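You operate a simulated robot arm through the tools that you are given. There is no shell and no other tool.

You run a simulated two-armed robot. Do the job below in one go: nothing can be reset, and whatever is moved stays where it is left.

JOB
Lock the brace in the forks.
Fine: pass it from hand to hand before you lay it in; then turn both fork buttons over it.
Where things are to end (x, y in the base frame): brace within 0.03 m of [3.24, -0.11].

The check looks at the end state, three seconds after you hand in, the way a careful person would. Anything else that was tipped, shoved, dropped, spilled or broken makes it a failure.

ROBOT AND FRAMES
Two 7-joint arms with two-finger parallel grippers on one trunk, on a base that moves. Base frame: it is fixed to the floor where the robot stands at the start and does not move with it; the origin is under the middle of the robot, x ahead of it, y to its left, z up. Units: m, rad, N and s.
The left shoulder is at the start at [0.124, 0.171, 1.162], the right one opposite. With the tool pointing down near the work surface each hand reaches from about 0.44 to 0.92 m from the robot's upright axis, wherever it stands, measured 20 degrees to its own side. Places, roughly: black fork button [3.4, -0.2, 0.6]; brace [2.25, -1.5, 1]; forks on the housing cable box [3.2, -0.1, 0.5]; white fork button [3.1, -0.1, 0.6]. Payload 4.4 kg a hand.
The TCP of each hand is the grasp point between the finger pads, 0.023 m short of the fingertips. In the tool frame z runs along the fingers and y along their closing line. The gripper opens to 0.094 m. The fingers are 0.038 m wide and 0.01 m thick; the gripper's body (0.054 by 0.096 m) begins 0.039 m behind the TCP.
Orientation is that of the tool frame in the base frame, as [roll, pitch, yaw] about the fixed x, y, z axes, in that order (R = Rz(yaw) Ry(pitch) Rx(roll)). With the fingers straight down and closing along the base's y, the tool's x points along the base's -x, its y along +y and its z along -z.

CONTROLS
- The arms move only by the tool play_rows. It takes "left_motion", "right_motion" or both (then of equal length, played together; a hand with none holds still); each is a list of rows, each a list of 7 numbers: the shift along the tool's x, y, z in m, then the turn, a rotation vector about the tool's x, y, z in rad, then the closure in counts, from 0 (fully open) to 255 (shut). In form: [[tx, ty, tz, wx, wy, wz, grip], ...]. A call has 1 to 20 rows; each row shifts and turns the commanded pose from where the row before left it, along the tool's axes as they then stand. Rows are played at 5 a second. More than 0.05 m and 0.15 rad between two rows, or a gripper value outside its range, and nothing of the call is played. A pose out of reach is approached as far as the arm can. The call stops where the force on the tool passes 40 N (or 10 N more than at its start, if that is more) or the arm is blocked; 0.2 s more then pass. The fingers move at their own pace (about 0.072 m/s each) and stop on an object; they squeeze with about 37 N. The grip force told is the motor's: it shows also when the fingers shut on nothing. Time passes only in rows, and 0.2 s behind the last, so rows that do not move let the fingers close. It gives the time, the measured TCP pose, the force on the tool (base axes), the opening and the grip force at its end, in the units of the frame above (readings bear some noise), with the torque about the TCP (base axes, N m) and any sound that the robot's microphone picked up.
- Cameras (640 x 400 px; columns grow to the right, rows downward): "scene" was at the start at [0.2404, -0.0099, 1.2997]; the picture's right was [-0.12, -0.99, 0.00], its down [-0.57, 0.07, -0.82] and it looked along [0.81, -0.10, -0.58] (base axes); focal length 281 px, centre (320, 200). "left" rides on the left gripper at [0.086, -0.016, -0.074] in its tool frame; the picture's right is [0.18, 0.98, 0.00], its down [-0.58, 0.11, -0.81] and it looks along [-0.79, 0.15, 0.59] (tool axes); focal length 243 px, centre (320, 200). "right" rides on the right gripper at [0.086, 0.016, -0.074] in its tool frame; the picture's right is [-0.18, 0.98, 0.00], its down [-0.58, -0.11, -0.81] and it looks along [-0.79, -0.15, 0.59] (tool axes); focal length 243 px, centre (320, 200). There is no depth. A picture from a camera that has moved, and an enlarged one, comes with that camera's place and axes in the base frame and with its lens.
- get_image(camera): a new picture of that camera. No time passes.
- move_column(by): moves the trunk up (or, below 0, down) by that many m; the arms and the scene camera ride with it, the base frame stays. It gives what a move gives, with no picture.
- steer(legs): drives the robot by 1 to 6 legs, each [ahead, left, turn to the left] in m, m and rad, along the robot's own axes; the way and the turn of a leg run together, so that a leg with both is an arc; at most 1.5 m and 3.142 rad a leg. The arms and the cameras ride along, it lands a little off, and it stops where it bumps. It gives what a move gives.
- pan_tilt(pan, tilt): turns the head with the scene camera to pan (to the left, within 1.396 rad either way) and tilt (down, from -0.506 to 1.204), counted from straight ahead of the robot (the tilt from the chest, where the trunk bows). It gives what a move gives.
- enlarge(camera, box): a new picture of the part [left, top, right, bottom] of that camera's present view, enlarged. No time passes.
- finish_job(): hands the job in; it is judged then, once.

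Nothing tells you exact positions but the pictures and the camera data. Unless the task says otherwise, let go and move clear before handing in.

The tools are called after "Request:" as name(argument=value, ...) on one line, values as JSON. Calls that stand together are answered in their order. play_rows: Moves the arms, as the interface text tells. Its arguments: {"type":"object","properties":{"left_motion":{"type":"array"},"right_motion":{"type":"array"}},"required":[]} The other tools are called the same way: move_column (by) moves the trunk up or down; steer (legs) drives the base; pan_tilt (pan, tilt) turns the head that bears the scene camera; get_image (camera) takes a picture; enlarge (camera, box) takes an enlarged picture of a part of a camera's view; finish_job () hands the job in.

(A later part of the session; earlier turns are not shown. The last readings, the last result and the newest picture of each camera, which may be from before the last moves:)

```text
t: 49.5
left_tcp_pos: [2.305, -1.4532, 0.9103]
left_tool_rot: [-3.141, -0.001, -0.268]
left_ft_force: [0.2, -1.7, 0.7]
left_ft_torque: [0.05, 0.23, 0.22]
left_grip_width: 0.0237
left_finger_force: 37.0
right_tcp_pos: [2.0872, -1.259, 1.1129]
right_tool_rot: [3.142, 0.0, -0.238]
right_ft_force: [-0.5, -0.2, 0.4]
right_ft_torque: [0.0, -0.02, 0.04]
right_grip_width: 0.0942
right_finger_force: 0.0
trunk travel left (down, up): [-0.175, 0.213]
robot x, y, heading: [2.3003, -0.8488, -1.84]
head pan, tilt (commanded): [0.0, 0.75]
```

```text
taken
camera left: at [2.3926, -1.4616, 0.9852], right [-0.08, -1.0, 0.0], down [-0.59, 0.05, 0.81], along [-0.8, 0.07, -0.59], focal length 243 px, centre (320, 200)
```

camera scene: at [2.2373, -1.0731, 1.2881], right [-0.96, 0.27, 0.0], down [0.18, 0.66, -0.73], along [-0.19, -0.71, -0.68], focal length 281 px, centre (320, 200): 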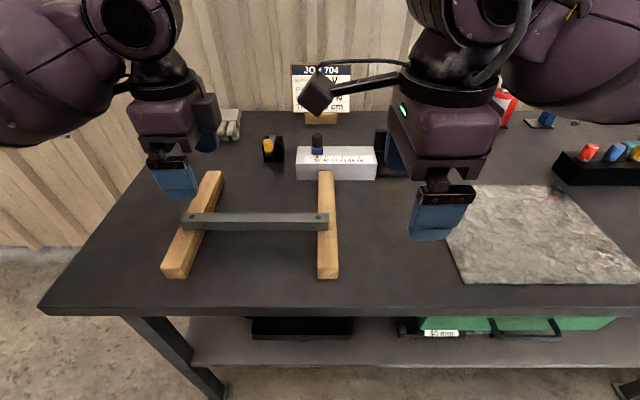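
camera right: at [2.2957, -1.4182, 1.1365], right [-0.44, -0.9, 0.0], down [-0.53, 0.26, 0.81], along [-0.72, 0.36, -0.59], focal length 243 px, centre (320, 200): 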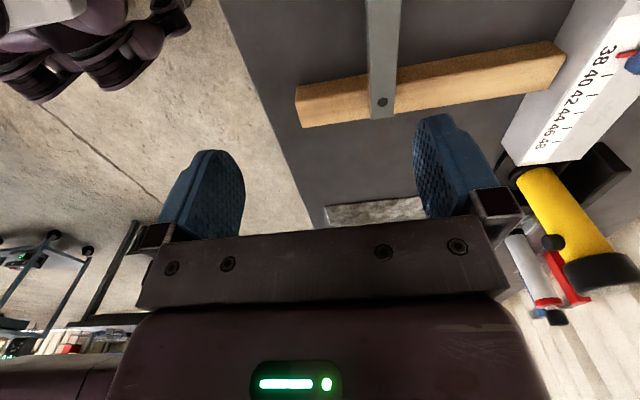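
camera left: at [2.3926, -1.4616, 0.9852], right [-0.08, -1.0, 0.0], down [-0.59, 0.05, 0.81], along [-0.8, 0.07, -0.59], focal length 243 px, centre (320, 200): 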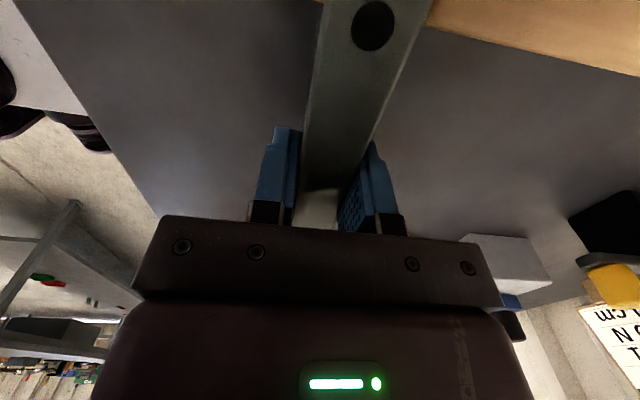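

Gripped: the bar is 0.024 m wide. Lifting it gently a few centimetres to feel its weight.

Request:
play_rows(left_motion=[[0, 0, -0.01, 0, 0, 0, 255], [0, 0, -0.015, 0, 0, 0, 255], [0, 0, -0.02, 0, 0, 0, 255], [0, 0, -0.02, 0, 0, 0, 255], [0, 0, 0, 0, 0, 0, 255], [0, 0, 0, 0, 0, 0, 255]])

Request:
get_image(camera="scene")

Request:
get_image(camera="left")

```text
t: 50.9
left_tcp_pos: [2.3048, -1.4539, 0.9753]
left_tool_rot: [-3.141, -0.001, -0.269]
left_ft_force: [-0.3, -0.7, -3.1]
left_ft_torque: [-0.07, -0.15, 0.01]
left_grip_width: 0.0237
left_finger_force: 36.9
right_tcp_pos: [2.088, -1.2597, 1.1119]
right_tool_rot: [3.141, 0.001, -0.239]
right_ft_force: [-1.0, 0.7, 0.2]
right_ft_torque: [0.01, 0.01, 0.0]
right_grip_width: 0.0942
right_finger_force: 0.0
trunk travel left (down, up): [-0.175, 0.213]
robot x, y, heading: [2.2998, -0.8482, -1.837]
head pan, tilt (commanded): [0.0, 0.75]
```

```text
taken
camera scene: at [2.2377, -1.0731, 1.2881], right [-0.96, 0.27, 0.0], down [0.18, 0.66, -0.73], along [-0.19, -0.71, -0.68], focal length 281 px, centre (320, 200)
```

scene: 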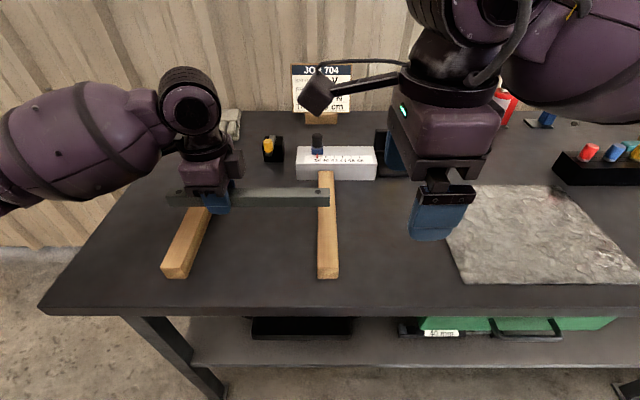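

```text
taken
camera left: at [2.3925, -1.4617, 1.0499], right [-0.08, -1.0, 0.0], down [-0.59, 0.05, 0.81], along [-0.8, 0.07, -0.59], focal length 243 px, centre (320, 200)
```

left: 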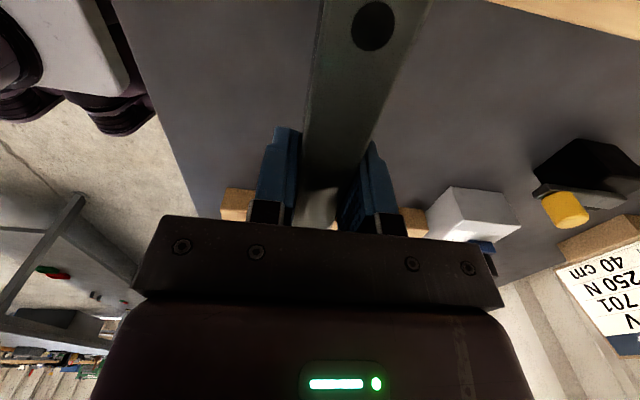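

The bar weighs only about 0.3 kg and hangs level. For the handover I'll lift it to about z 1.035, while tilting the right hand outward so that its camera clears the left hand.

Request:
play_rows(left_motion=[[0, 0, -0.02, 0, 0, 0, 255], [0, 0, -0.02, 0, 0, 0, 255], [0, 0, -0.02, 0, 0, 0, 255], [0, 0, 0, 0, 0, 0, 255], [0, 0, 0, 0, 0, 0, 255], [0, 0, 0, 0, 0, 0, 255]], right_motion=[[0, 0, 0, 0, 0, 0.031, 0], [0, 0, 0, 0, 0.12, 0, 0], [0, 0, 0, 0, 0.12, 0, 0], [0, 0, 0, 0, 0.12, 0, 0], [0, 0, 0, 0, 0.12, 0, 0], [0, 0, 0, 0, 0.12, 0, 0]])

Request:
get_image(camera="scene")

Request:
get_image(camera="right")

```text
t: 52.2
left_tcp_pos: [2.3044, -1.4525, 1.0342]
left_tool_rot: [3.141, 0.0, -0.268]
left_ft_force: [0.3, 0.9, -2.5]
left_ft_torque: [-0.04, -0.17, -0.02]
left_grip_width: 0.0235
left_finger_force: 36.8
right_tcp_pos: [2.0879, -1.2579, 1.112]
right_tool_rot: [-3.141, -0.603, -0.268]
right_ft_force: [0.8, 0.3, -0.2]
right_ft_torque: [-0.01, -0.02, -0.01]
right_grip_width: 0.094
right_finger_force: 0.1
trunk travel left (down, up): [-0.175, 0.213]
robot x, y, heading: [2.3012, -0.8486, -1.837]
head pan, tilt (commanded): [0.0, 0.75]
```

```text
taken
camera scene: at [2.2373, -1.0732, 1.288], right [-0.96, 0.27, 0.0], down [0.18, 0.66, -0.73], along [-0.19, -0.7, -0.68], focal length 281 px, centre (320, 200)
```

scene: 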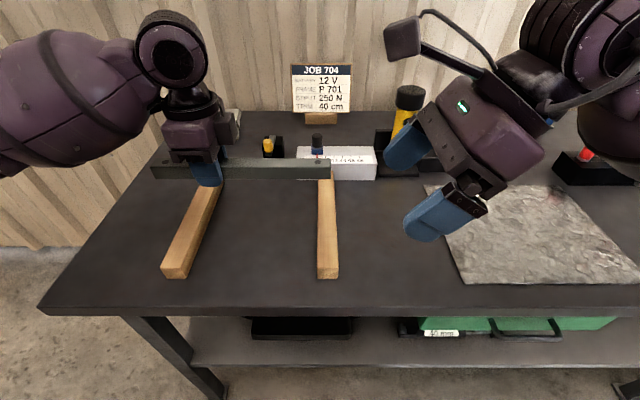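

```text
taken
camera right: at [2.1114, -1.2816, 1.2225], right [-0.41, -0.91, -0.1], down [-0.87, 0.35, 0.34], along [-0.27, 0.23, -0.94], focal length 243 px, centre (320, 200)
```

right: 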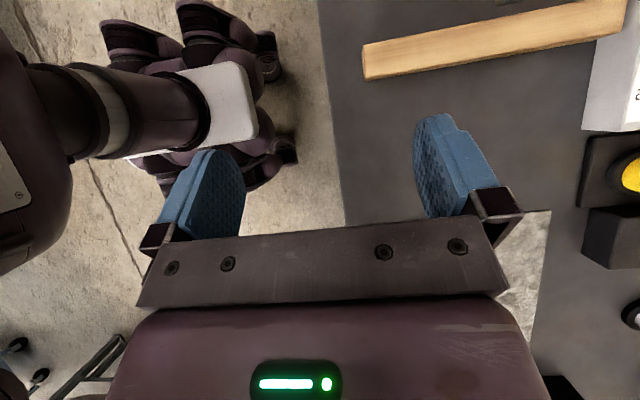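

The right hand now leans outward by 0.6 rad. I'll bring it over the bar's right part, still about 9 cm short along its fingers.

Request:
play_rows(right_motion=[[0.0162, 0.0325, 0.0114, 0, 0, 0, 0], [0.0162, 0.0325, 0.0114, 0, 0, 0, 0], [0.0162, 0.0325, 0.0114, 0, 0, 0, 0], [0.0162, 0.0325, 0.0114, 0, 0, 0, 0], [0, 0, 0, 0, 0, 0, 0]], left_motion=[[0, 0, 0, 0, 0, 0, 255], [0, 0, 0, 0, 0, 0, 255], [0, 0, 0, 0, 0, 0, 255], [0, 0, 0, 0, 0, 0, 255], [0, 0, 0, 0, 0, 0, 255]])

Request:
get_image(camera="scene")

Request:
get_image(camera="right")

```text
t: 53.5
left_tcp_pos: [2.3043, -1.4545, 1.0357]
left_tool_rot: [3.141, 0.0, -0.269]
left_ft_force: [-0.1, 1.1, -1.9]
left_ft_torque: [-0.04, -0.13, 0.01]
left_grip_width: 0.0236
left_finger_force: 36.7
right_tcp_pos: [2.1318, -1.405, 1.1117]
right_tool_rot: [3.14, -0.6, -0.269]
right_ft_force: [-0.3, -0.8, -0.5]
right_ft_torque: [0.01, 0.03, -0.01]
right_grip_width: 0.0939
right_finger_force: 0.0
trunk travel left (down, up): [-0.175, 0.213]
robot x, y, heading: [2.2995, -0.8459, -1.839]
head pan, tilt (commanded): [0.0, 0.75]
```

```text
taken
camera scene: at [2.2375, -1.0728, 1.2882], right [-0.96, 0.27, 0.0], down [0.18, 0.66, -0.73], along [-0.19, -0.71, -0.68], focal length 281 px, centre (320, 200)
```

scene: 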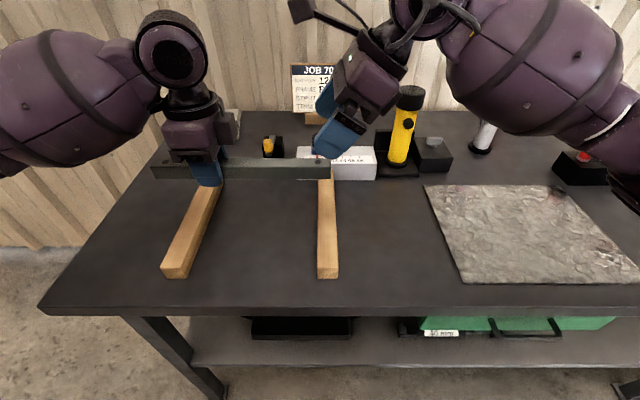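

```text
taken
camera right: at [2.1546, -1.428, 1.2223], right [-0.41, -0.91, -0.1], down [-0.87, 0.35, 0.34], along [-0.27, 0.23, -0.94], focal length 243 px, centre (320, 200)
```

right: 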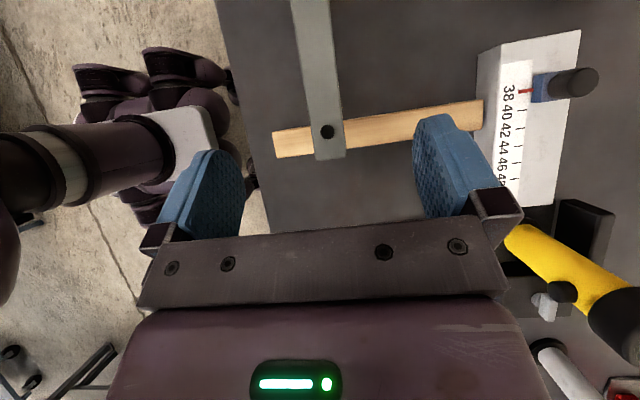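

The bar is centred between the right fingers and the camera data agree with my estimate. Descending along the fingers to straddle it, without closing yet.

Request:
play_rows(right_motion=[[0, 0, 0.025, 0, 0, 0, 0], [0, 0, 0.025, 0, 0, 0, 0], [0, 0, 0.02, 0, 0, 0, 0], [0, 0, 0.019, 0, 0, 0, 0], [0, 0, 0, 0, 0, 0, 0]], left_motion=[[0, 0, 0, 0, 0, 0, 255], [0, 0, 0, 0, 0, 0, 255], [0, 0, 0, 0, 0, 0, 255], [0, 0, 0, 0, 0, 0, 255], [0, 0, 0, 0, 0, 0, 255]])

Request:
get_image(camera="scene")

Request:
get_image(camera="right")

Request:
get_image(camera="left")

```text
t: 54.6
left_tcp_pos: [2.3056, -1.4548, 1.0363]
left_tool_rot: [3.14, 0.001, -0.267]
left_ft_force: [0.5, 0.7, -2.6]
left_ft_torque: [-0.03, -0.13, 0.01]
left_grip_width: 0.0238
left_finger_force: 37.1
right_tcp_pos: [2.1779, -1.4185, 1.0383]
right_tool_rot: [3.141, -0.599, -0.27]
right_ft_force: [0.0, 0.8, 0.0]
right_ft_torque: [0.04, 0.0, 0.01]
right_grip_width: 0.094
right_finger_force: 0.0
trunk travel left (down, up): [-0.175, 0.213]
robot x, y, heading: [2.3023, -0.8435, -1.841]
head pan, tilt (commanded): [0.0, 0.75]
```

```text
taken
camera scene: at [2.2377, -1.0729, 1.2881], right [-0.96, 0.27, 0.0], down [0.18, 0.66, -0.73], along [-0.19, -0.71, -0.68], focal length 281 px, centre (320, 200)
```

scene: 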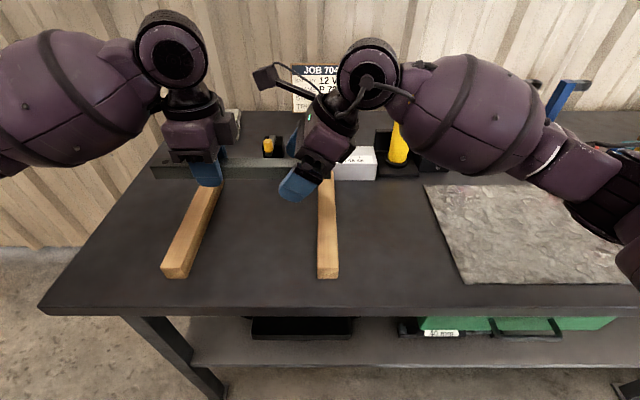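

```text
taken
camera right: at [2.2023, -1.441, 1.1488], right [-0.41, -0.91, -0.1], down [-0.87, 0.35, 0.34], along [-0.27, 0.23, -0.94], focal length 243 px, centre (320, 200)
```

right: 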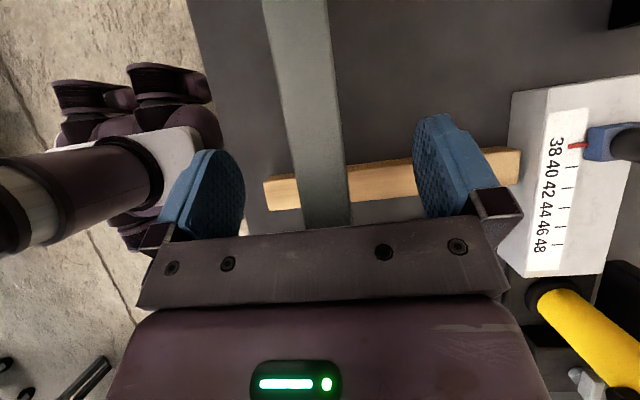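

```text
taken
camera left: at [2.3924, -1.462, 1.1096], right [-0.08, -1.0, 0.0], down [-0.59, 0.05, 0.81], along [-0.8, 0.07, -0.59], focal length 243 px, centre (320, 200)
```

left: 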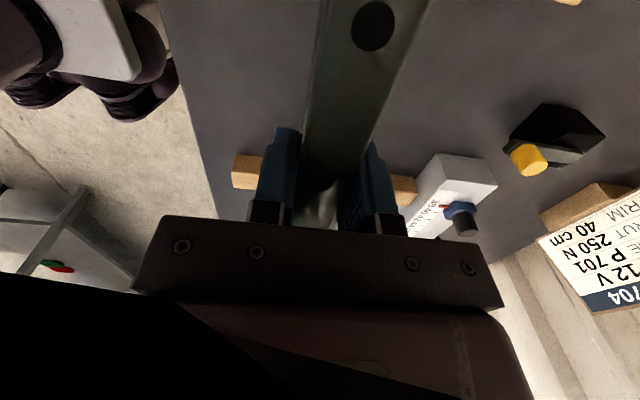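

The bar lies between the right fingers with no contact yet. Closing the right hand while the left holds.

Request:
play_rows(right_motion=[[0, 0, 0, 0, 0, 0, 255], [0, 0, 0, 0, 0, 0, 255], [0, 0, 0, 0, 0, 0, 255], [0, 0, 0, 0, 0, 0, 255], [0, 0, 0, 0, 0, 0, 255], [0, 0, 0, 0, 0, 0, 255]], left_motion=[[0, 0, 0, 0, 0, 0, 255], [0, 0, 0, 0, 0, 0, 255], [0, 0, 0, 0, 0, 0, 255], [0, 0, 0, 0, 0, 0, 255], [0, 0, 0, 0, 0, 0, 255], [0, 0, 0, 0, 0, 0, 255]])

Request:
get_image(camera="right")

```text
t: 56.0
left_tcp_pos: [2.3042, -1.4537, 1.0353]
left_tool_rot: [-3.141, 0.0, -0.27]
left_ft_force: [1.0, 10.6, 0.2]
left_ft_torque: [-0.01, -0.06, -0.76]
left_grip_width: 0.0238
left_finger_force: 37.9
right_tcp_pos: [2.1787, -1.4184, 1.0385]
right_tool_rot: [-3.142, -0.601, -0.27]
right_ft_force: [-0.4, -10.4, 0.5]
right_ft_torque: [-0.04, 0.17, -0.56]
right_grip_width: 0.0239
right_finger_force: 36.9
trunk travel left (down, up): [-0.175, 0.213]
robot x, y, heading: [2.3005, -0.8487, -1.844]
head pan, tilt (commanded): [0.0, 0.75]
```

```text
taken
camera right: at [2.202, -1.4416, 1.1488], right [-0.41, -0.91, -0.1], down [-0.87, 0.36, 0.34], along [-0.27, 0.23, -0.94], focal length 243 px, centre (320, 200)
```

right: 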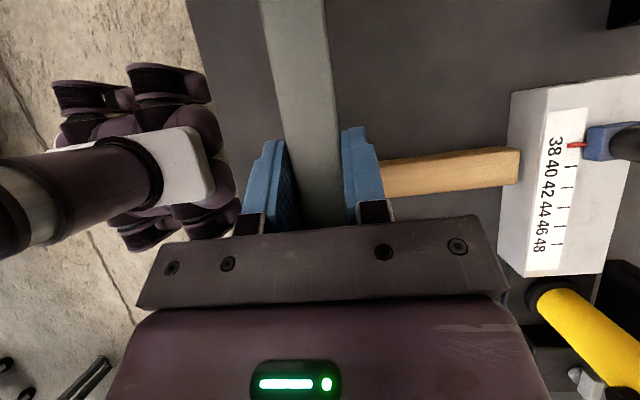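

Both hands hold the bar, with a small sideways strain of about 10 N. I'll ease that with a millimetre of right-hand motion, then open the left.

Request:
play_rows(right_motion=[[0, 0.001, 0, 0, 0, 0, 255], [0, 0, 0, 0, 0, 0, 255], [0, 0, 0, 0, 0, 0, 255]], left_motion=[[0, 0, 0, 0, 0, 0, 255], [0, 0, 0, 0, 0, 0, 255], [0, 0, 0, 0, 0, 0, 255]])

```text
t: 56.9
left_tcp_pos: [2.3054, -1.4546, 1.0351]
left_tool_rot: [3.14, -0.001, -0.269]
left_ft_force: [-1.0, 6.4, -3.2]
left_ft_torque: [-0.02, -0.34, -0.42]
left_grip_width: 0.0238
left_finger_force: 37.1
right_tcp_pos: [2.1773, -1.4202, 1.0382]
right_tool_rot: [3.141, -0.601, -0.268]
right_ft_force: [1.8, -7.3, -0.1]
right_ft_torque: [-0.03, 0.16, -0.4]
right_grip_width: 0.0237
right_finger_force: 37.3
trunk travel left (down, up): [-0.175, 0.213]
robot x, y, heading: [2.3009, -0.8454, -1.841]
head pan, tilt (commanded): [0.0, 0.75]
```

Request:
play_rows(right_motion=[[0, 0.0015, 0, 0, 0, 0, 255], [0, 0, 0, 0, 0, 0, 255], [0, 0, 0, 0, 0, 0, 255], [0, 0, 0, 0, 0, 0, 255], [0, 0, 0, 0, 0, 0, 255]], left_motion=[[0, 0, 0, 0, 0, 0, 255], [0, 0, 0, 0, 0, 0, 150], [0, 0, 0, 0, 0, 0, 80], [0, 0, 0, 0, 0, 0, 0], [0, 0, 0, 0, 0, 0, 0]])

Request:
get_image(camera="left")

Request:
get_image(camera="scene")

```text
t: 58.0
left_tcp_pos: [2.3039, -1.4543, 1.0345]
left_tool_rot: [-3.141, 0.0, -0.27]
left_ft_force: [0.3, -0.6, -0.7]
left_ft_torque: [0.0, 0.02, 0.0]
left_grip_width: 0.094
left_finger_force: 0.2
right_tcp_pos: [2.1771, -1.4206, 1.0381]
right_tool_rot: [-3.14, -0.6, -0.267]
right_ft_force: [-0.1, -0.7, 0.0]
right_ft_torque: [0.06, 0.26, 0.0]
right_grip_width: 0.0238
right_finger_force: 36.2
trunk travel left (down, up): [-0.175, 0.213]
robot x, y, heading: [2.303, -0.845, -1.839]
head pan, tilt (commanded): [0.0, 0.75]
```

```text
taken
camera left: at [2.3925, -1.4622, 1.1094], right [-0.08, -1.0, 0.0], down [-0.59, 0.05, 0.81], along [-0.8, 0.07, -0.59], focal length 243 px, centre (320, 200)
```

left: 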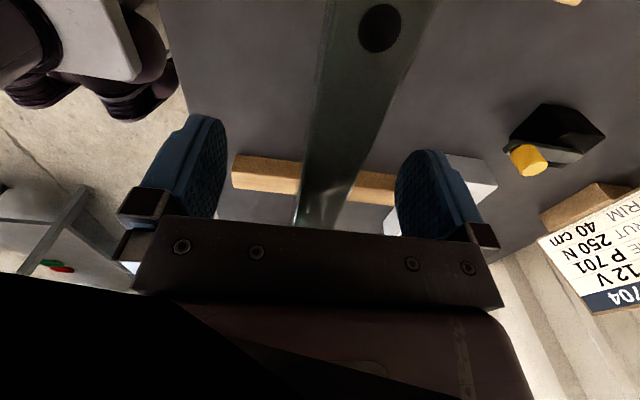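

```text
taken
camera scene: at [2.2377, -1.0732, 1.288], right [-0.96, 0.27, 0.0], down [0.18, 0.66, -0.73], along [-0.19, -0.71, -0.68], focal length 281 px, centre (320, 200)
```

scene: 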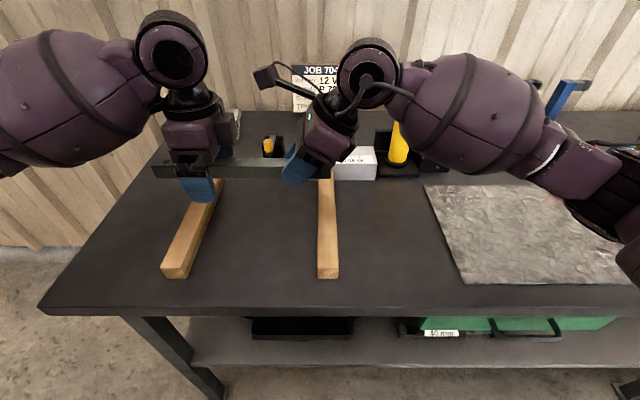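

The left hand has let go and the right hand holds the bar alone. I'll slide the left hand out along the bar's axis, away from the right hand.

Request:
play_rows(left_motion=[[0.03, 0, 0, 0, 0, 0, 0], [0.04, 0, 0, 0, 0, 0, 0], [0.04, 0, 0, 0, 0, 0, 0], [0.04, 0, 0, 0, 0, 0, 0], [0, 0, -0.04, 0, 0, 0, 0], [0, 0, -0.04, 0, 0, 0, 0]], right_motion=[[0, 0, 0, 0, 0, 0, 255], [0, 0, 0, 0, 0, 0, 255], [0, 0, 0, 0, 0, 0, 255], [0, 0, 0, 0, 0, 0, 255], [0, 0, 0, 0, 0, 0, 255], [0, 0, 0, 0, 0, 0, 255]])

Request:
get_image(camera="scene")

Request:
get_image(camera="right")

```text
t: 59.5
left_tcp_pos: [2.4506, -1.4935, 1.1153]
left_tool_rot: [3.141, 0.0, -0.269]
left_ft_force: [-0.5, -0.4, -1.2]
left_ft_torque: [0.0, -0.02, -0.06]
left_grip_width: 0.094
left_finger_force: 0.1
right_tcp_pos: [2.1762, -1.4204, 1.0382]
right_tool_rot: [3.141, -0.602, -0.268]
right_ft_force: [0.1, 0.7, 0.5]
right_ft_torque: [0.09, 0.26, 0.01]
right_grip_width: 0.0237
right_finger_force: 36.7
trunk travel left (down, up): [-0.175, 0.213]
robot x, y, heading: [2.2984, -0.8419, -1.838]
head pan, tilt (commanded): [0.0, 0.75]
```

```text
taken
camera scene: at [2.2378, -1.0727, 1.2882], right [-0.96, 0.27, 0.0], down [0.18, 0.66, -0.73], along [-0.19, -0.71, -0.68], focal length 281 px, centre (320, 200)
```

scene: 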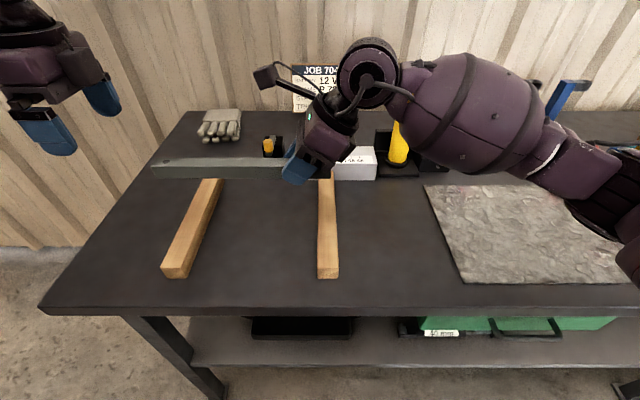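

```text
taken
camera right: at [2.2015, -1.4435, 1.1488], right [-0.41, -0.91, -0.1], down [-0.87, 0.35, 0.34], along [-0.27, 0.23, -0.94], focal length 243 px, centre (320, 200)
```

right: 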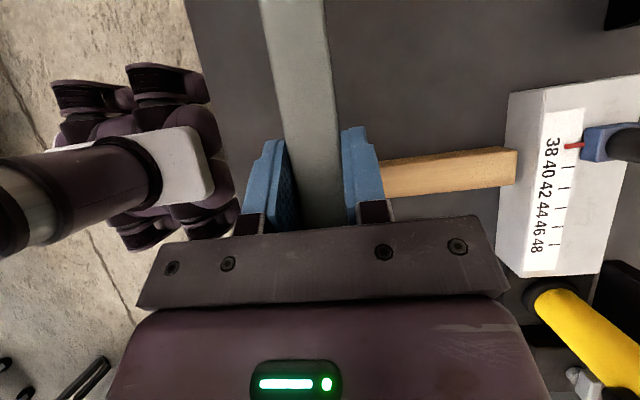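

The pass is done; the bar sits level in the right hand. Before choosing the laying grip I want to know the hand's bulk on its sides, so I'll look closely at the left hand.

Request:
enlarge(camera="scene", box=[0, 0, 192, 160])

Request:
enlarge(camera="scene", box=[140, 30, 460, 230])

```text
2.50 times, centred on (96, 80) of scene
camera zoom: at [2.2378, -1.0727, 1.2882], right [-0.96, 0.27, 0.0], down [0.18, 0.66, -0.73], along [-0.19, -0.71, -0.68], focal length 703 px, centre (880, 500)
```

zoom: 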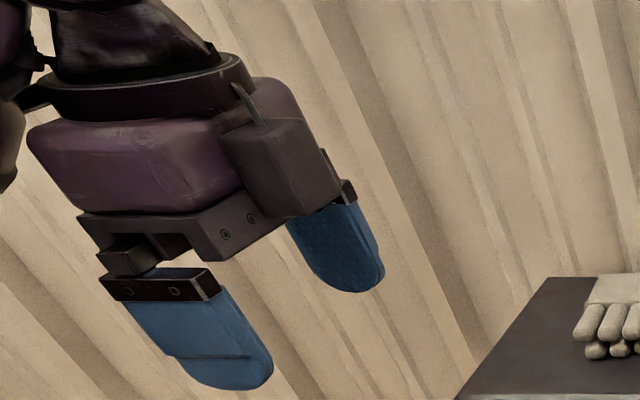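

```text
2.00 times, centred on (300, 130) of scene
camera zoom: at [2.2378, -1.0727, 1.2882], right [-0.96, 0.27, 0.0], down [0.18, 0.66, -0.73], along [-0.19, -0.71, -0.68], focal length 562 px, centre (360, 340)
```

zoom: 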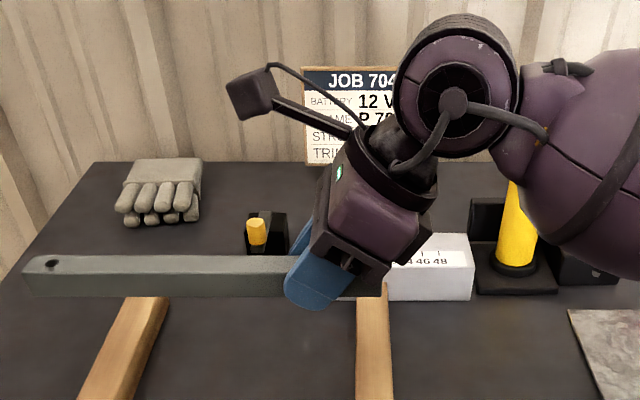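

The hand's box on its back side sits about 5 cm above the fingertips' grip, which matters near the fork knobs. So I'll set the bar back on the blocks and re-grip it with the right hand upright nearer its middle; lowering first most of the way.

Request:
play_rows(right_motion=[[-0.0187, 0, 0.0272, 0, 0, 0, 255], [-0.0187, 0, 0.0272, 0, 0, 0, 255], [-0.0187, 0, 0.0272, 0, 0, 0, 255], [-0.006, 0, 0.0087, 0, 0, 0, 255], [0, 0, 0, 0, 0, 0, 255]])

Request:
get_image(camera="scene")

Request:
get_image(camera="right")

Request:
enlarge(camera="scene", box=[150, 140, 342, 260])

```text
t: 60.6
left_tcp_pos: [2.4508, -1.4939, 1.1142]
left_tool_rot: [-3.141, 0.0, -0.268]
left_ft_force: [-0.1, -0.4, 0.0]
left_ft_torque: [0.02, 0.01, 0.01]
left_grip_width: 0.0938
left_finger_force: 0.1
right_tcp_pos: [2.1765, -1.4196, 0.9279]
right_tool_rot: [-3.14, -0.601, -0.268]
right_ft_force: [0.2, 0.4, -0.5]
right_ft_torque: [0.08, 0.23, 0.02]
right_grip_width: 0.0239
right_finger_force: 36.6
trunk travel left (down, up): [-0.175, 0.213]
robot x, y, heading: [2.2987, -0.8455, -1.839]
head pan, tilt (commanded): [0.0, 0.75]
```

```text
taken
camera scene: at [2.2377, -1.0732, 1.2881], right [-0.96, 0.27, 0.0], down [0.18, 0.66, -0.73], along [-0.19, -0.7, -0.68], focal length 281 px, centre (320, 200)
```

scene: 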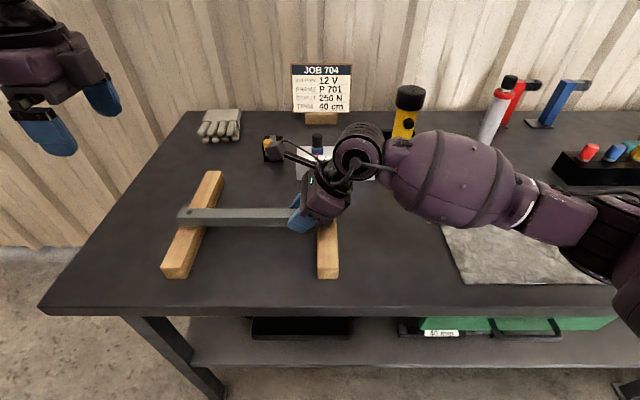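

```text
taken
camera right: at [2.201, -1.4436, 1.0385], right [-0.41, -0.91, -0.1], down [-0.87, 0.35, 0.34], along [-0.27, 0.23, -0.94], focal length 243 px, centre (320, 200)
```

right: 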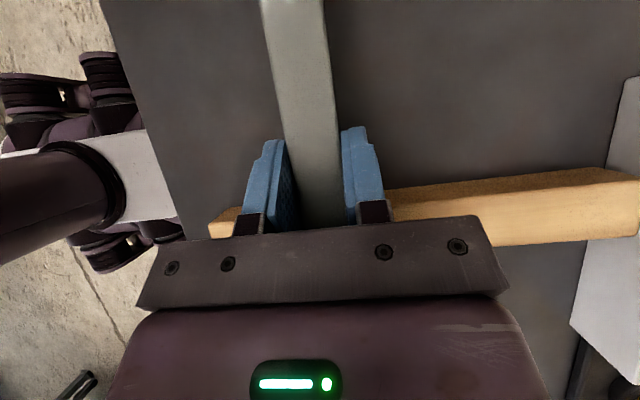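

```text
3.33 times, centred on (246, 200) of scene
camera zoom: at [2.2377, -1.0732, 1.2881], right [-0.96, 0.27, 0.0], down [0.18, 0.66, -0.73], along [-0.19, -0.7, -0.68], focal length 937 px, centre (567, 200)
```

zoom: 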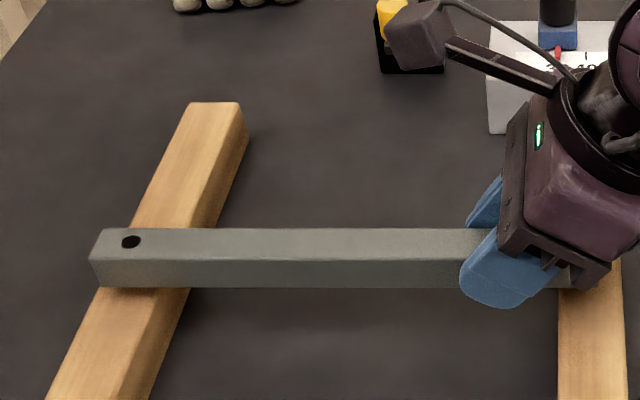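

Nearly there; about 14 mm remain. Lowering in small steps and watching the force.

Request:
play_rows(right_motion=[[-0.0023, 0, 0.0033, 0, 0, 0, 255], [-0.0023, 0, 0.0033, 0, 0, 0, 255], [-0.0017, 0, 0.0025, 0, 0, 0, 255], [0, 0, 0, 0, 0, 0, 255]])

```text
t: 61.6
left_tcp_pos: [2.4508, -1.4935, 1.1149]
left_tool_rot: [3.141, 0.0, -0.269]
left_ft_force: [0.0, 0.5, 1.1]
left_ft_torque: [-0.04, -0.03, -0.01]
left_grip_width: 0.0941
left_finger_force: 0.0
right_tcp_pos: [2.1767, -1.4203, 0.9183]
right_tool_rot: [3.141, -0.601, -0.267]
right_ft_force: [0.3, 0.3, 0.3]
right_ft_torque: [0.07, 0.24, 0.03]
right_grip_width: 0.0241
right_finger_force: 37.1
trunk travel left (down, up): [-0.175, 0.213]
robot x, y, heading: [2.2951, -0.8483, -1.841]
head pan, tilt (commanded): [0.0, 0.75]
```

Request:
play_rows(right_motion=[[-0.0011, 0, 0.0017, 0, 0, 0, 255], [-0.0011, 0, 0.0017, 0, 0, 0, 255], [0, 0, 0, 0, 0, 0, 255]])

Request:
enlarge(camera="scene", box=[150, 140, 342, 260])

```text
t: 62.5
left_tcp_pos: [2.4517, -1.4941, 1.1159]
left_tool_rot: [3.141, 0.0, -0.269]
left_ft_force: [-0.8, -0.3, -0.6]
left_ft_torque: [-0.02, 0.02, -0.03]
left_grip_width: 0.094
left_finger_force: 0.0
right_tcp_pos: [2.1776, -1.4201, 0.9141]
right_tool_rot: [3.14, -0.6, -0.268]
right_ft_force: [-1.0, -1.3, 4.0]
right_ft_torque: [0.26, 0.57, 0.06]
right_grip_width: 0.0234
right_finger_force: 36.6
trunk travel left (down, up): [-0.175, 0.213]
robot x, y, heading: [2.2986, -0.8457, -1.841]
head pan, tilt (commanded): [0.0, 0.75]
```

```text
3.33 times, centred on (246, 200) of scene
camera zoom: at [2.2378, -1.0726, 1.2883], right [-0.96, 0.27, 0.0], down [0.18, 0.66, -0.73], along [-0.19, -0.71, -0.68], focal length 937 px, centre (567, 200)
```

zoom: 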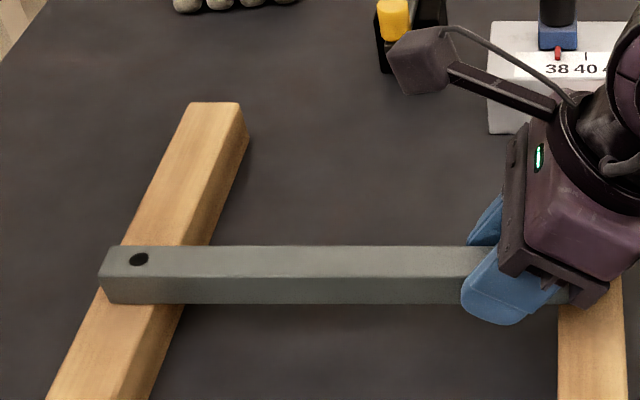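

The bar touches down on both blocks. Opening the right hand and backing out along its fingers.

Request:
play_rows(right_motion=[[0, 0, 0, 0, 0, 0, 180], [0, 0, 0, 0, 0, 0, 80], [0, 0, 0, 0, 0, 0, 0], [0, 0, 0, 0, 0, 0, 0], [0, 0, -0.03, 0, 0, 0, 0], [0, 0, -0.03, 0, 0, 0, 0], [0, 0, -0.03, 0, 0, 0, 0], [0, 0, 0, 0, 0, 0, 0]])

Request:
enlarge(camera="scene", box=[150, 140, 342, 260])

```text
t: 64.2
left_tcp_pos: [2.4504, -1.4946, 1.1147]
left_tool_rot: [3.141, 0.001, -0.27]
left_ft_force: [0.8, 0.0, -1.2]
left_ft_torque: [-0.02, -0.02, 0.0]
left_grip_width: 0.0941
left_finger_force: 0.1
right_tcp_pos: [2.1288, -1.4071, 0.9876]
right_tool_rot: [3.14, -0.601, -0.27]
right_ft_force: [-0.5, 1.1, -0.6]
right_ft_torque: [-0.01, 0.01, 0.0]
right_grip_width: 0.0941
right_finger_force: 0.1
trunk travel left (down, up): [-0.175, 0.213]
robot x, y, heading: [2.2977, -0.8441, -1.843]
head pan, tilt (commanded): [0.0, 0.75]
```

```text
3.33 times, centred on (246, 200) of scene
camera zoom: at [2.2378, -1.0734, 1.2879], right [-0.96, 0.27, 0.0], down [0.18, 0.66, -0.73], along [-0.19, -0.7, -0.68], focal length 937 px, centre (567, 200)
```

zoom: 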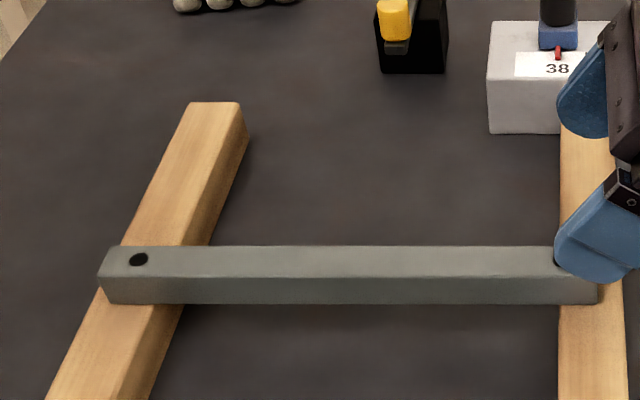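

The bar rests where it was. Now I'll raise the right hand, bring it upright and move it above the bar, 6 cm right of the middle.

Request:
play_rows(right_motion=[[0.017, 0, -0.0247, 0, 0, 0, 0], [0.017, 0, -0.0247, 0, 0, 0, 0], [0, 0, 0, 0, -0.12, 0, 0], [0, 0, 0, 0, -0.12, 0, 0], [0, 0, 0, 0, -0.12, 0, 0], [0, 0, 0, 0, -0.12, 0, 0], [0, 0, 0, 0, -0.121, 0, 0], [0.0365, 0, 0, 0, 0, 0, 0], [0.0365, 0, 0, 0, 0, 0, 0], [0, 0, 0, 0, 0, 0, 0]])

Request:
get_image(camera="right")

Request:
enlarge(camera="scene", box=[150, 100, 406, 260])

```text
t: 66.5
left_tcp_pos: [2.4496, -1.4927, 1.1147]
left_tool_rot: [-3.141, 0.0, -0.269]
left_ft_force: [-0.6, -0.6, -0.7]
left_ft_torque: [0.0, 0.01, 0.01]
left_grip_width: 0.0938
left_finger_force: 0.1
right_tcp_pos: [2.1989, -1.4268, 1.0473]
right_tool_rot: [-3.14, 0.001, -0.271]
right_ft_force: [-0.4, 0.4, 0.3]
right_ft_torque: [-0.01, -0.01, 0.0]
right_grip_width: 0.0942
right_finger_force: 0.0
trunk travel left (down, up): [-0.175, 0.213]
robot x, y, heading: [2.3012, -0.8464, -1.843]
head pan, tilt (commanded): [0.0, 0.75]
```

```text
taken
camera right: at [2.2781, -1.4651, 1.1224], right [-0.44, -0.9, 0.0], down [-0.53, 0.26, 0.81], along [-0.73, 0.35, -0.59], focal length 243 px, centre (320, 200)
```

right: 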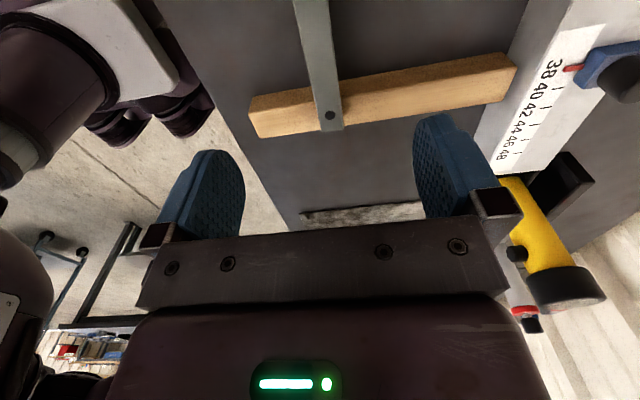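

```text
2.50 times, centred on (278, 180) of scene
camera zoom: at [2.2372, -1.0728, 1.2881], right [-0.96, 0.27, 0.0], down [0.18, 0.66, -0.73], along [-0.19, -0.71, -0.68], focal length 703 px, centre (425, 250)
```

zoom: 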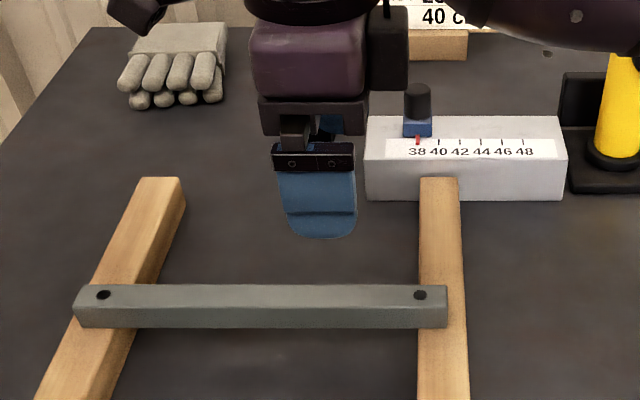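

The right hand is upright and lined up over the bar. Descending to grip it near the top of the pads, then closing.

Request:
play_rows(right_motion=[[0, 0.001, 0.035, 0, 0, 0, 0], [0, 0, 0.035, 0, 0, 0, 0], [0, 0, 0.035, 0, 0, 0, 0], [0, 0, 0.0193, 0, 0, 0, 0], [0, 0, 0, 0, 0, 0, 0]])

Request:
get_image(camera="right")

Request:
enlarge(camera="scene", box=[150, 100, 406, 260])

```text
t: 67.7
left_tcp_pos: [2.4501, -1.4942, 1.116]
left_tool_rot: [3.141, 0.0, -0.268]
left_ft_force: [1.3, -0.3, -0.1]
left_ft_torque: [-0.03, 0.0, 0.02]
left_grip_width: 0.0942
left_finger_force: 0.0
right_tcp_pos: [2.1981, -1.4277, 0.9216]
right_tool_rot: [-3.142, 0.002, -0.271]
right_ft_force: [0.4, -0.4, -0.6]
right_ft_torque: [0.01, 0.02, 0.02]
right_grip_width: 0.0938
right_finger_force: 0.1
trunk travel left (down, up): [-0.175, 0.213]
robot x, y, heading: [2.2994, -0.8425, -1.835]
head pan, tilt (commanded): [0.0, 0.75]
```

```text
taken
camera right: at [2.2779, -1.4656, 0.9963], right [-0.44, -0.9, 0.0], down [-0.53, 0.26, 0.81], along [-0.73, 0.35, -0.59], focal length 243 px, centre (320, 200)
```

right: 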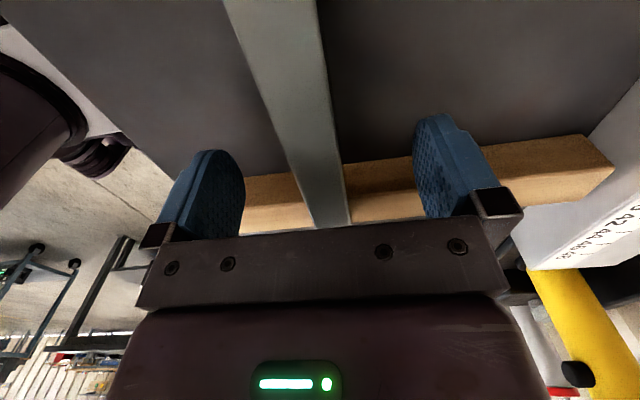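

```text
2.50 times, centred on (278, 180) of scene
camera zoom: at [2.2377, -1.0728, 1.2882], right [-0.96, 0.27, 0.0], down [0.18, 0.66, -0.73], along [-0.19, -0.71, -0.68], focal length 703 px, centre (425, 250)
```

zoom: 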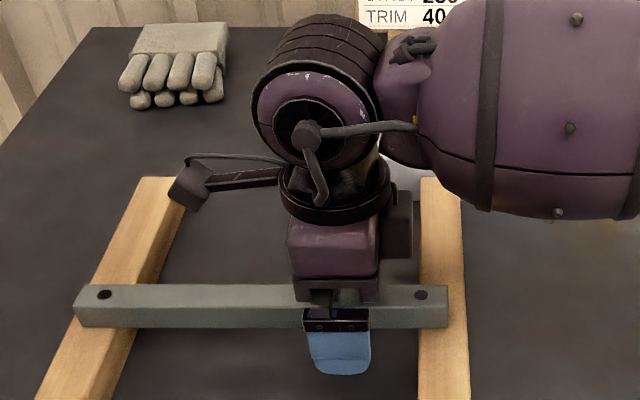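

Request:
play_rows(right_motion=[[0, 0, 0, 0, 0, 0, 255], [0, 0, 0, 0, 0, 0, 255], [0, 0, 0, 0, 0, 0, 255], [0, 0, 0, 0, 0, 0, 255], [0, 0, 0, 0, 0, 0, 255], [0, 0, -0.01, 0, 0, 0, 255], [0, 0, -0.02, 0, 0, 0, 255], [0, 0, -0.03, 0, 0, 0, 255], [0, 0, -0.04, 0, 0, 0, 255], [0, 0, 0, 0, 0, 0, 255], [0, 0, 0, 0, 0, 0, 255]])

Request:
get_image(camera="right")

Request:
get_image(camera="scene")

```text
t: 70.0
left_tcp_pos: [2.4522, -1.4943, 1.1154]
left_tool_rot: [3.141, 0.001, -0.269]
left_ft_force: [0.6, 0.0, 0.6]
left_ft_torque: [0.01, 0.0, 0.02]
left_grip_width: 0.0942
left_finger_force: 0.1
right_tcp_pos: [2.1981, -1.4274, 1.0236]
right_tool_rot: [-3.141, 0.001, -0.27]
right_ft_force: [0.6, -0.6, -2.5]
right_ft_torque: [0.0, 0.19, -0.02]
right_grip_width: 0.024
right_finger_force: 37.2
trunk travel left (down, up): [-0.175, 0.213]
robot x, y, heading: [2.2987, -0.8494, -1.836]
head pan, tilt (commanded): [0.0, 0.75]
```

```text
taken
camera right: at [2.2771, -1.4659, 1.0983], right [-0.44, -0.9, 0.0], down [-0.53, 0.26, 0.81], along [-0.72, 0.35, -0.59], focal length 243 px, centre (320, 200)
```

right: 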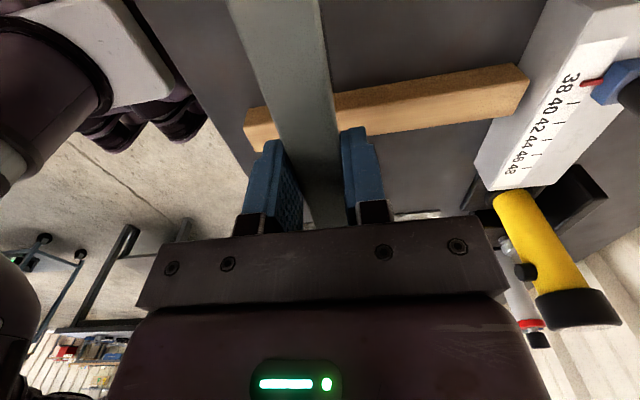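

```text
taken
camera scene: at [2.2378, -1.0729, 1.2881], right [-0.96, 0.27, 0.0], down [0.18, 0.66, -0.73], along [-0.19, -0.71, -0.68], focal length 281 px, centre (320, 200)
```

scene: 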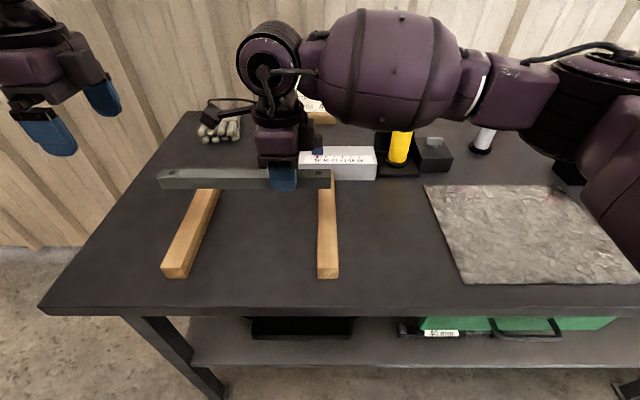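

The right hand holds the bar upright and level. I'll raise it a bit more, back away from the bench and drive round toward the forks.

Request:
play_rows(right_motion=[[0, 0, -0.03, 0, 0, 0, 255], [0, -0.02, -0.03, 0, 0, 0, 255], [0, 0, 0, 0, 0, 0, 255]])

Request:
steer(legs=[[-0.15, 0, 0], [0, 0, 1.84]])

Request:
get_image(camera="scene")

```text
t: 70.8
left_tcp_pos: [2.4499, -1.4949, 1.1143]
left_tool_rot: [-3.141, 0.002, -0.269]
left_ft_force: [0.0, -0.3, 0.3]
left_ft_torque: [0.02, -0.03, 0.03]
left_grip_width: 0.094
left_finger_force: 0.0
right_tcp_pos: [2.202, -1.4105, 1.0816]
right_tool_rot: [-3.139, 0.002, -0.271]
right_ft_force: [-0.2, 0.3, -3.0]
right_ft_torque: [0.05, 0.22, -0.02]
right_grip_width: 0.024
right_finger_force: 37.1
trunk travel left (down, up): [-0.175, 0.213]
robot x, y, heading: [2.2988, -0.8488, -1.84]
head pan, tilt (commanded): [0.0, 0.75]
```

```text
t: 76.7
left_tcp_pos: [2.9204, -0.3812, 1.1155]
left_tool_rot: [3.142, 0.0, 1.58]
left_ft_force: [0.3, 0.3, 0.6]
left_ft_torque: [0.0, -0.01, -0.01]
left_grip_width: 0.0939
left_finger_force: 0.1
right_tcp_pos: [2.9084, -0.6427, 1.0835]
right_tool_rot: [-3.141, 0.001, 1.578]
right_ft_force: [-0.1, 1.4, -3.4]
right_ft_torque: [-0.21, 0.0, 0.0]
right_grip_width: 0.0239
right_finger_force: 37.0
trunk travel left (down, up): [-0.175, 0.213]
robot x, y, heading: [2.3403, -0.7029, 0.01]
head pan, tilt (commanded): [0.0, 0.75]
```

```text
taken
camera scene: at [2.5754, -0.7002, 1.288], right [0.01, -1.0, 0.0], down [-0.68, -0.01, -0.73], along [0.73, 0.01, -0.68], focal length 281 px, centre (320, 200)
```

scene: 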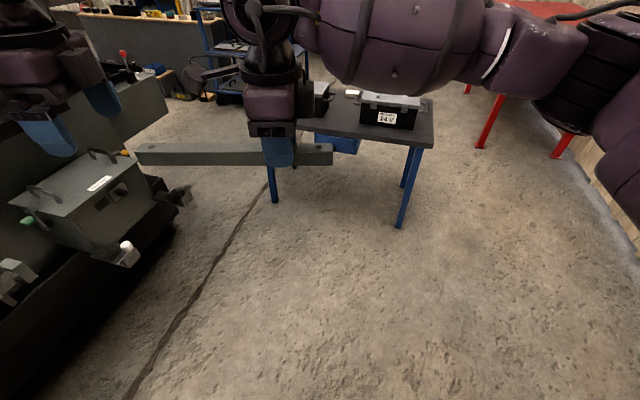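

The bar is held well and both fork knobs are visible at left. I'll drive ahead and turn to face the forks square on, keeping a bit back.

Request:
steer(legs=[[0.6, -0.12, 0], [0, 0, 1.3]])

Request:
get_image(camera="scene")

```text
t: 83.3
left_tcp_pos: [2.7837, -0.1715, 1.1141]
left_tool_rot: [3.141, 0.0, 2.879]
left_ft_force: [0.4, -0.2, -0.4]
left_ft_torque: [-0.01, 0.01, -0.01]
left_grip_width: 0.094
left_finger_force: 0.0
right_tcp_pos: [3.034, -0.2543, 1.0825]
right_tool_rot: [-3.14, 0.002, 2.879]
right_ft_force: [-0.1, 0.2, -3.2]
right_ft_torque: [-0.04, -0.18, 0.02]
right_grip_width: 0.024
right_finger_force: 37.1
trunk travel left (down, up): [-0.175, 0.213]
robot x, y, heading: [2.9379, -0.8203, 1.307]
head pan, tilt (commanded): [0.0, 0.75]
```

```text
taken
camera scene: at [3.0005, -0.5892, 1.288], right [0.97, -0.26, 0.0], down [-0.18, -0.66, -0.73], along [0.19, 0.71, -0.68], focal length 281 px, centre (320, 200)
```

scene: 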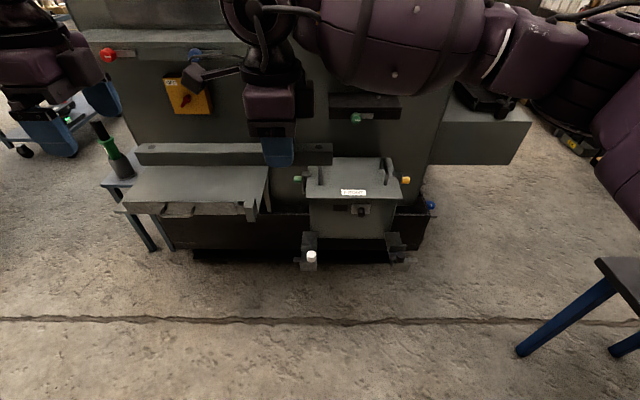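

Request:
enlarge(camera="scene", box=[280, 190, 440, 290])

Request:
enlarge(camera="scene", box=[290, 225, 418, 275])

```text
4.00 times, centred on (360, 240) of scene
camera zoom: at [3.0005, -0.5892, 1.288], right [0.97, -0.26, 0.0], down [-0.18, -0.66, -0.73], along [0.19, 0.71, -0.68], focal length 1125 px, centre (160, 40)
```

zoom: 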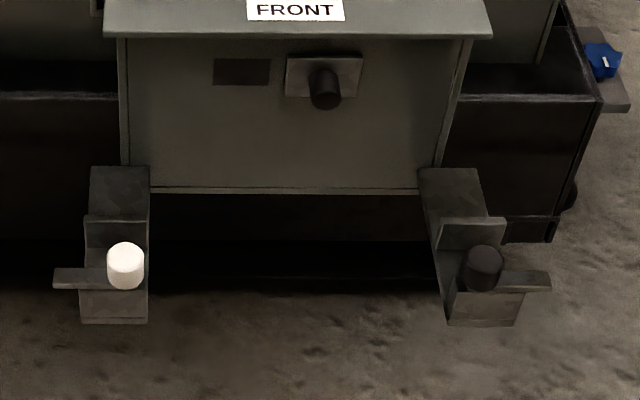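

```text
5.00 times, centred on (354, 250) of scene
camera zoom: at [3.0005, -0.5892, 1.288], right [0.97, -0.26, 0.0], down [-0.18, -0.66, -0.73], along [0.19, 0.71, -0.68], focal length 1406 px, centre (150, -50)
```

zoom: 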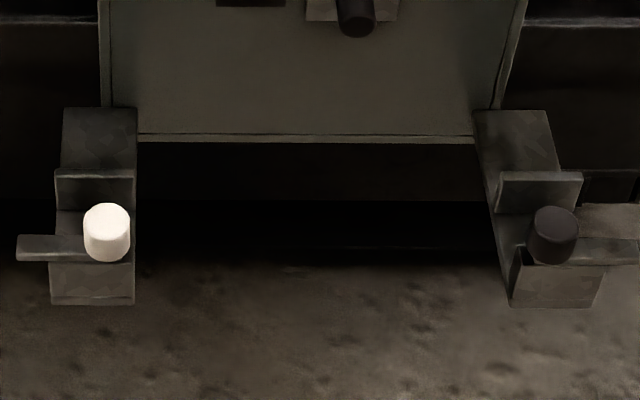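

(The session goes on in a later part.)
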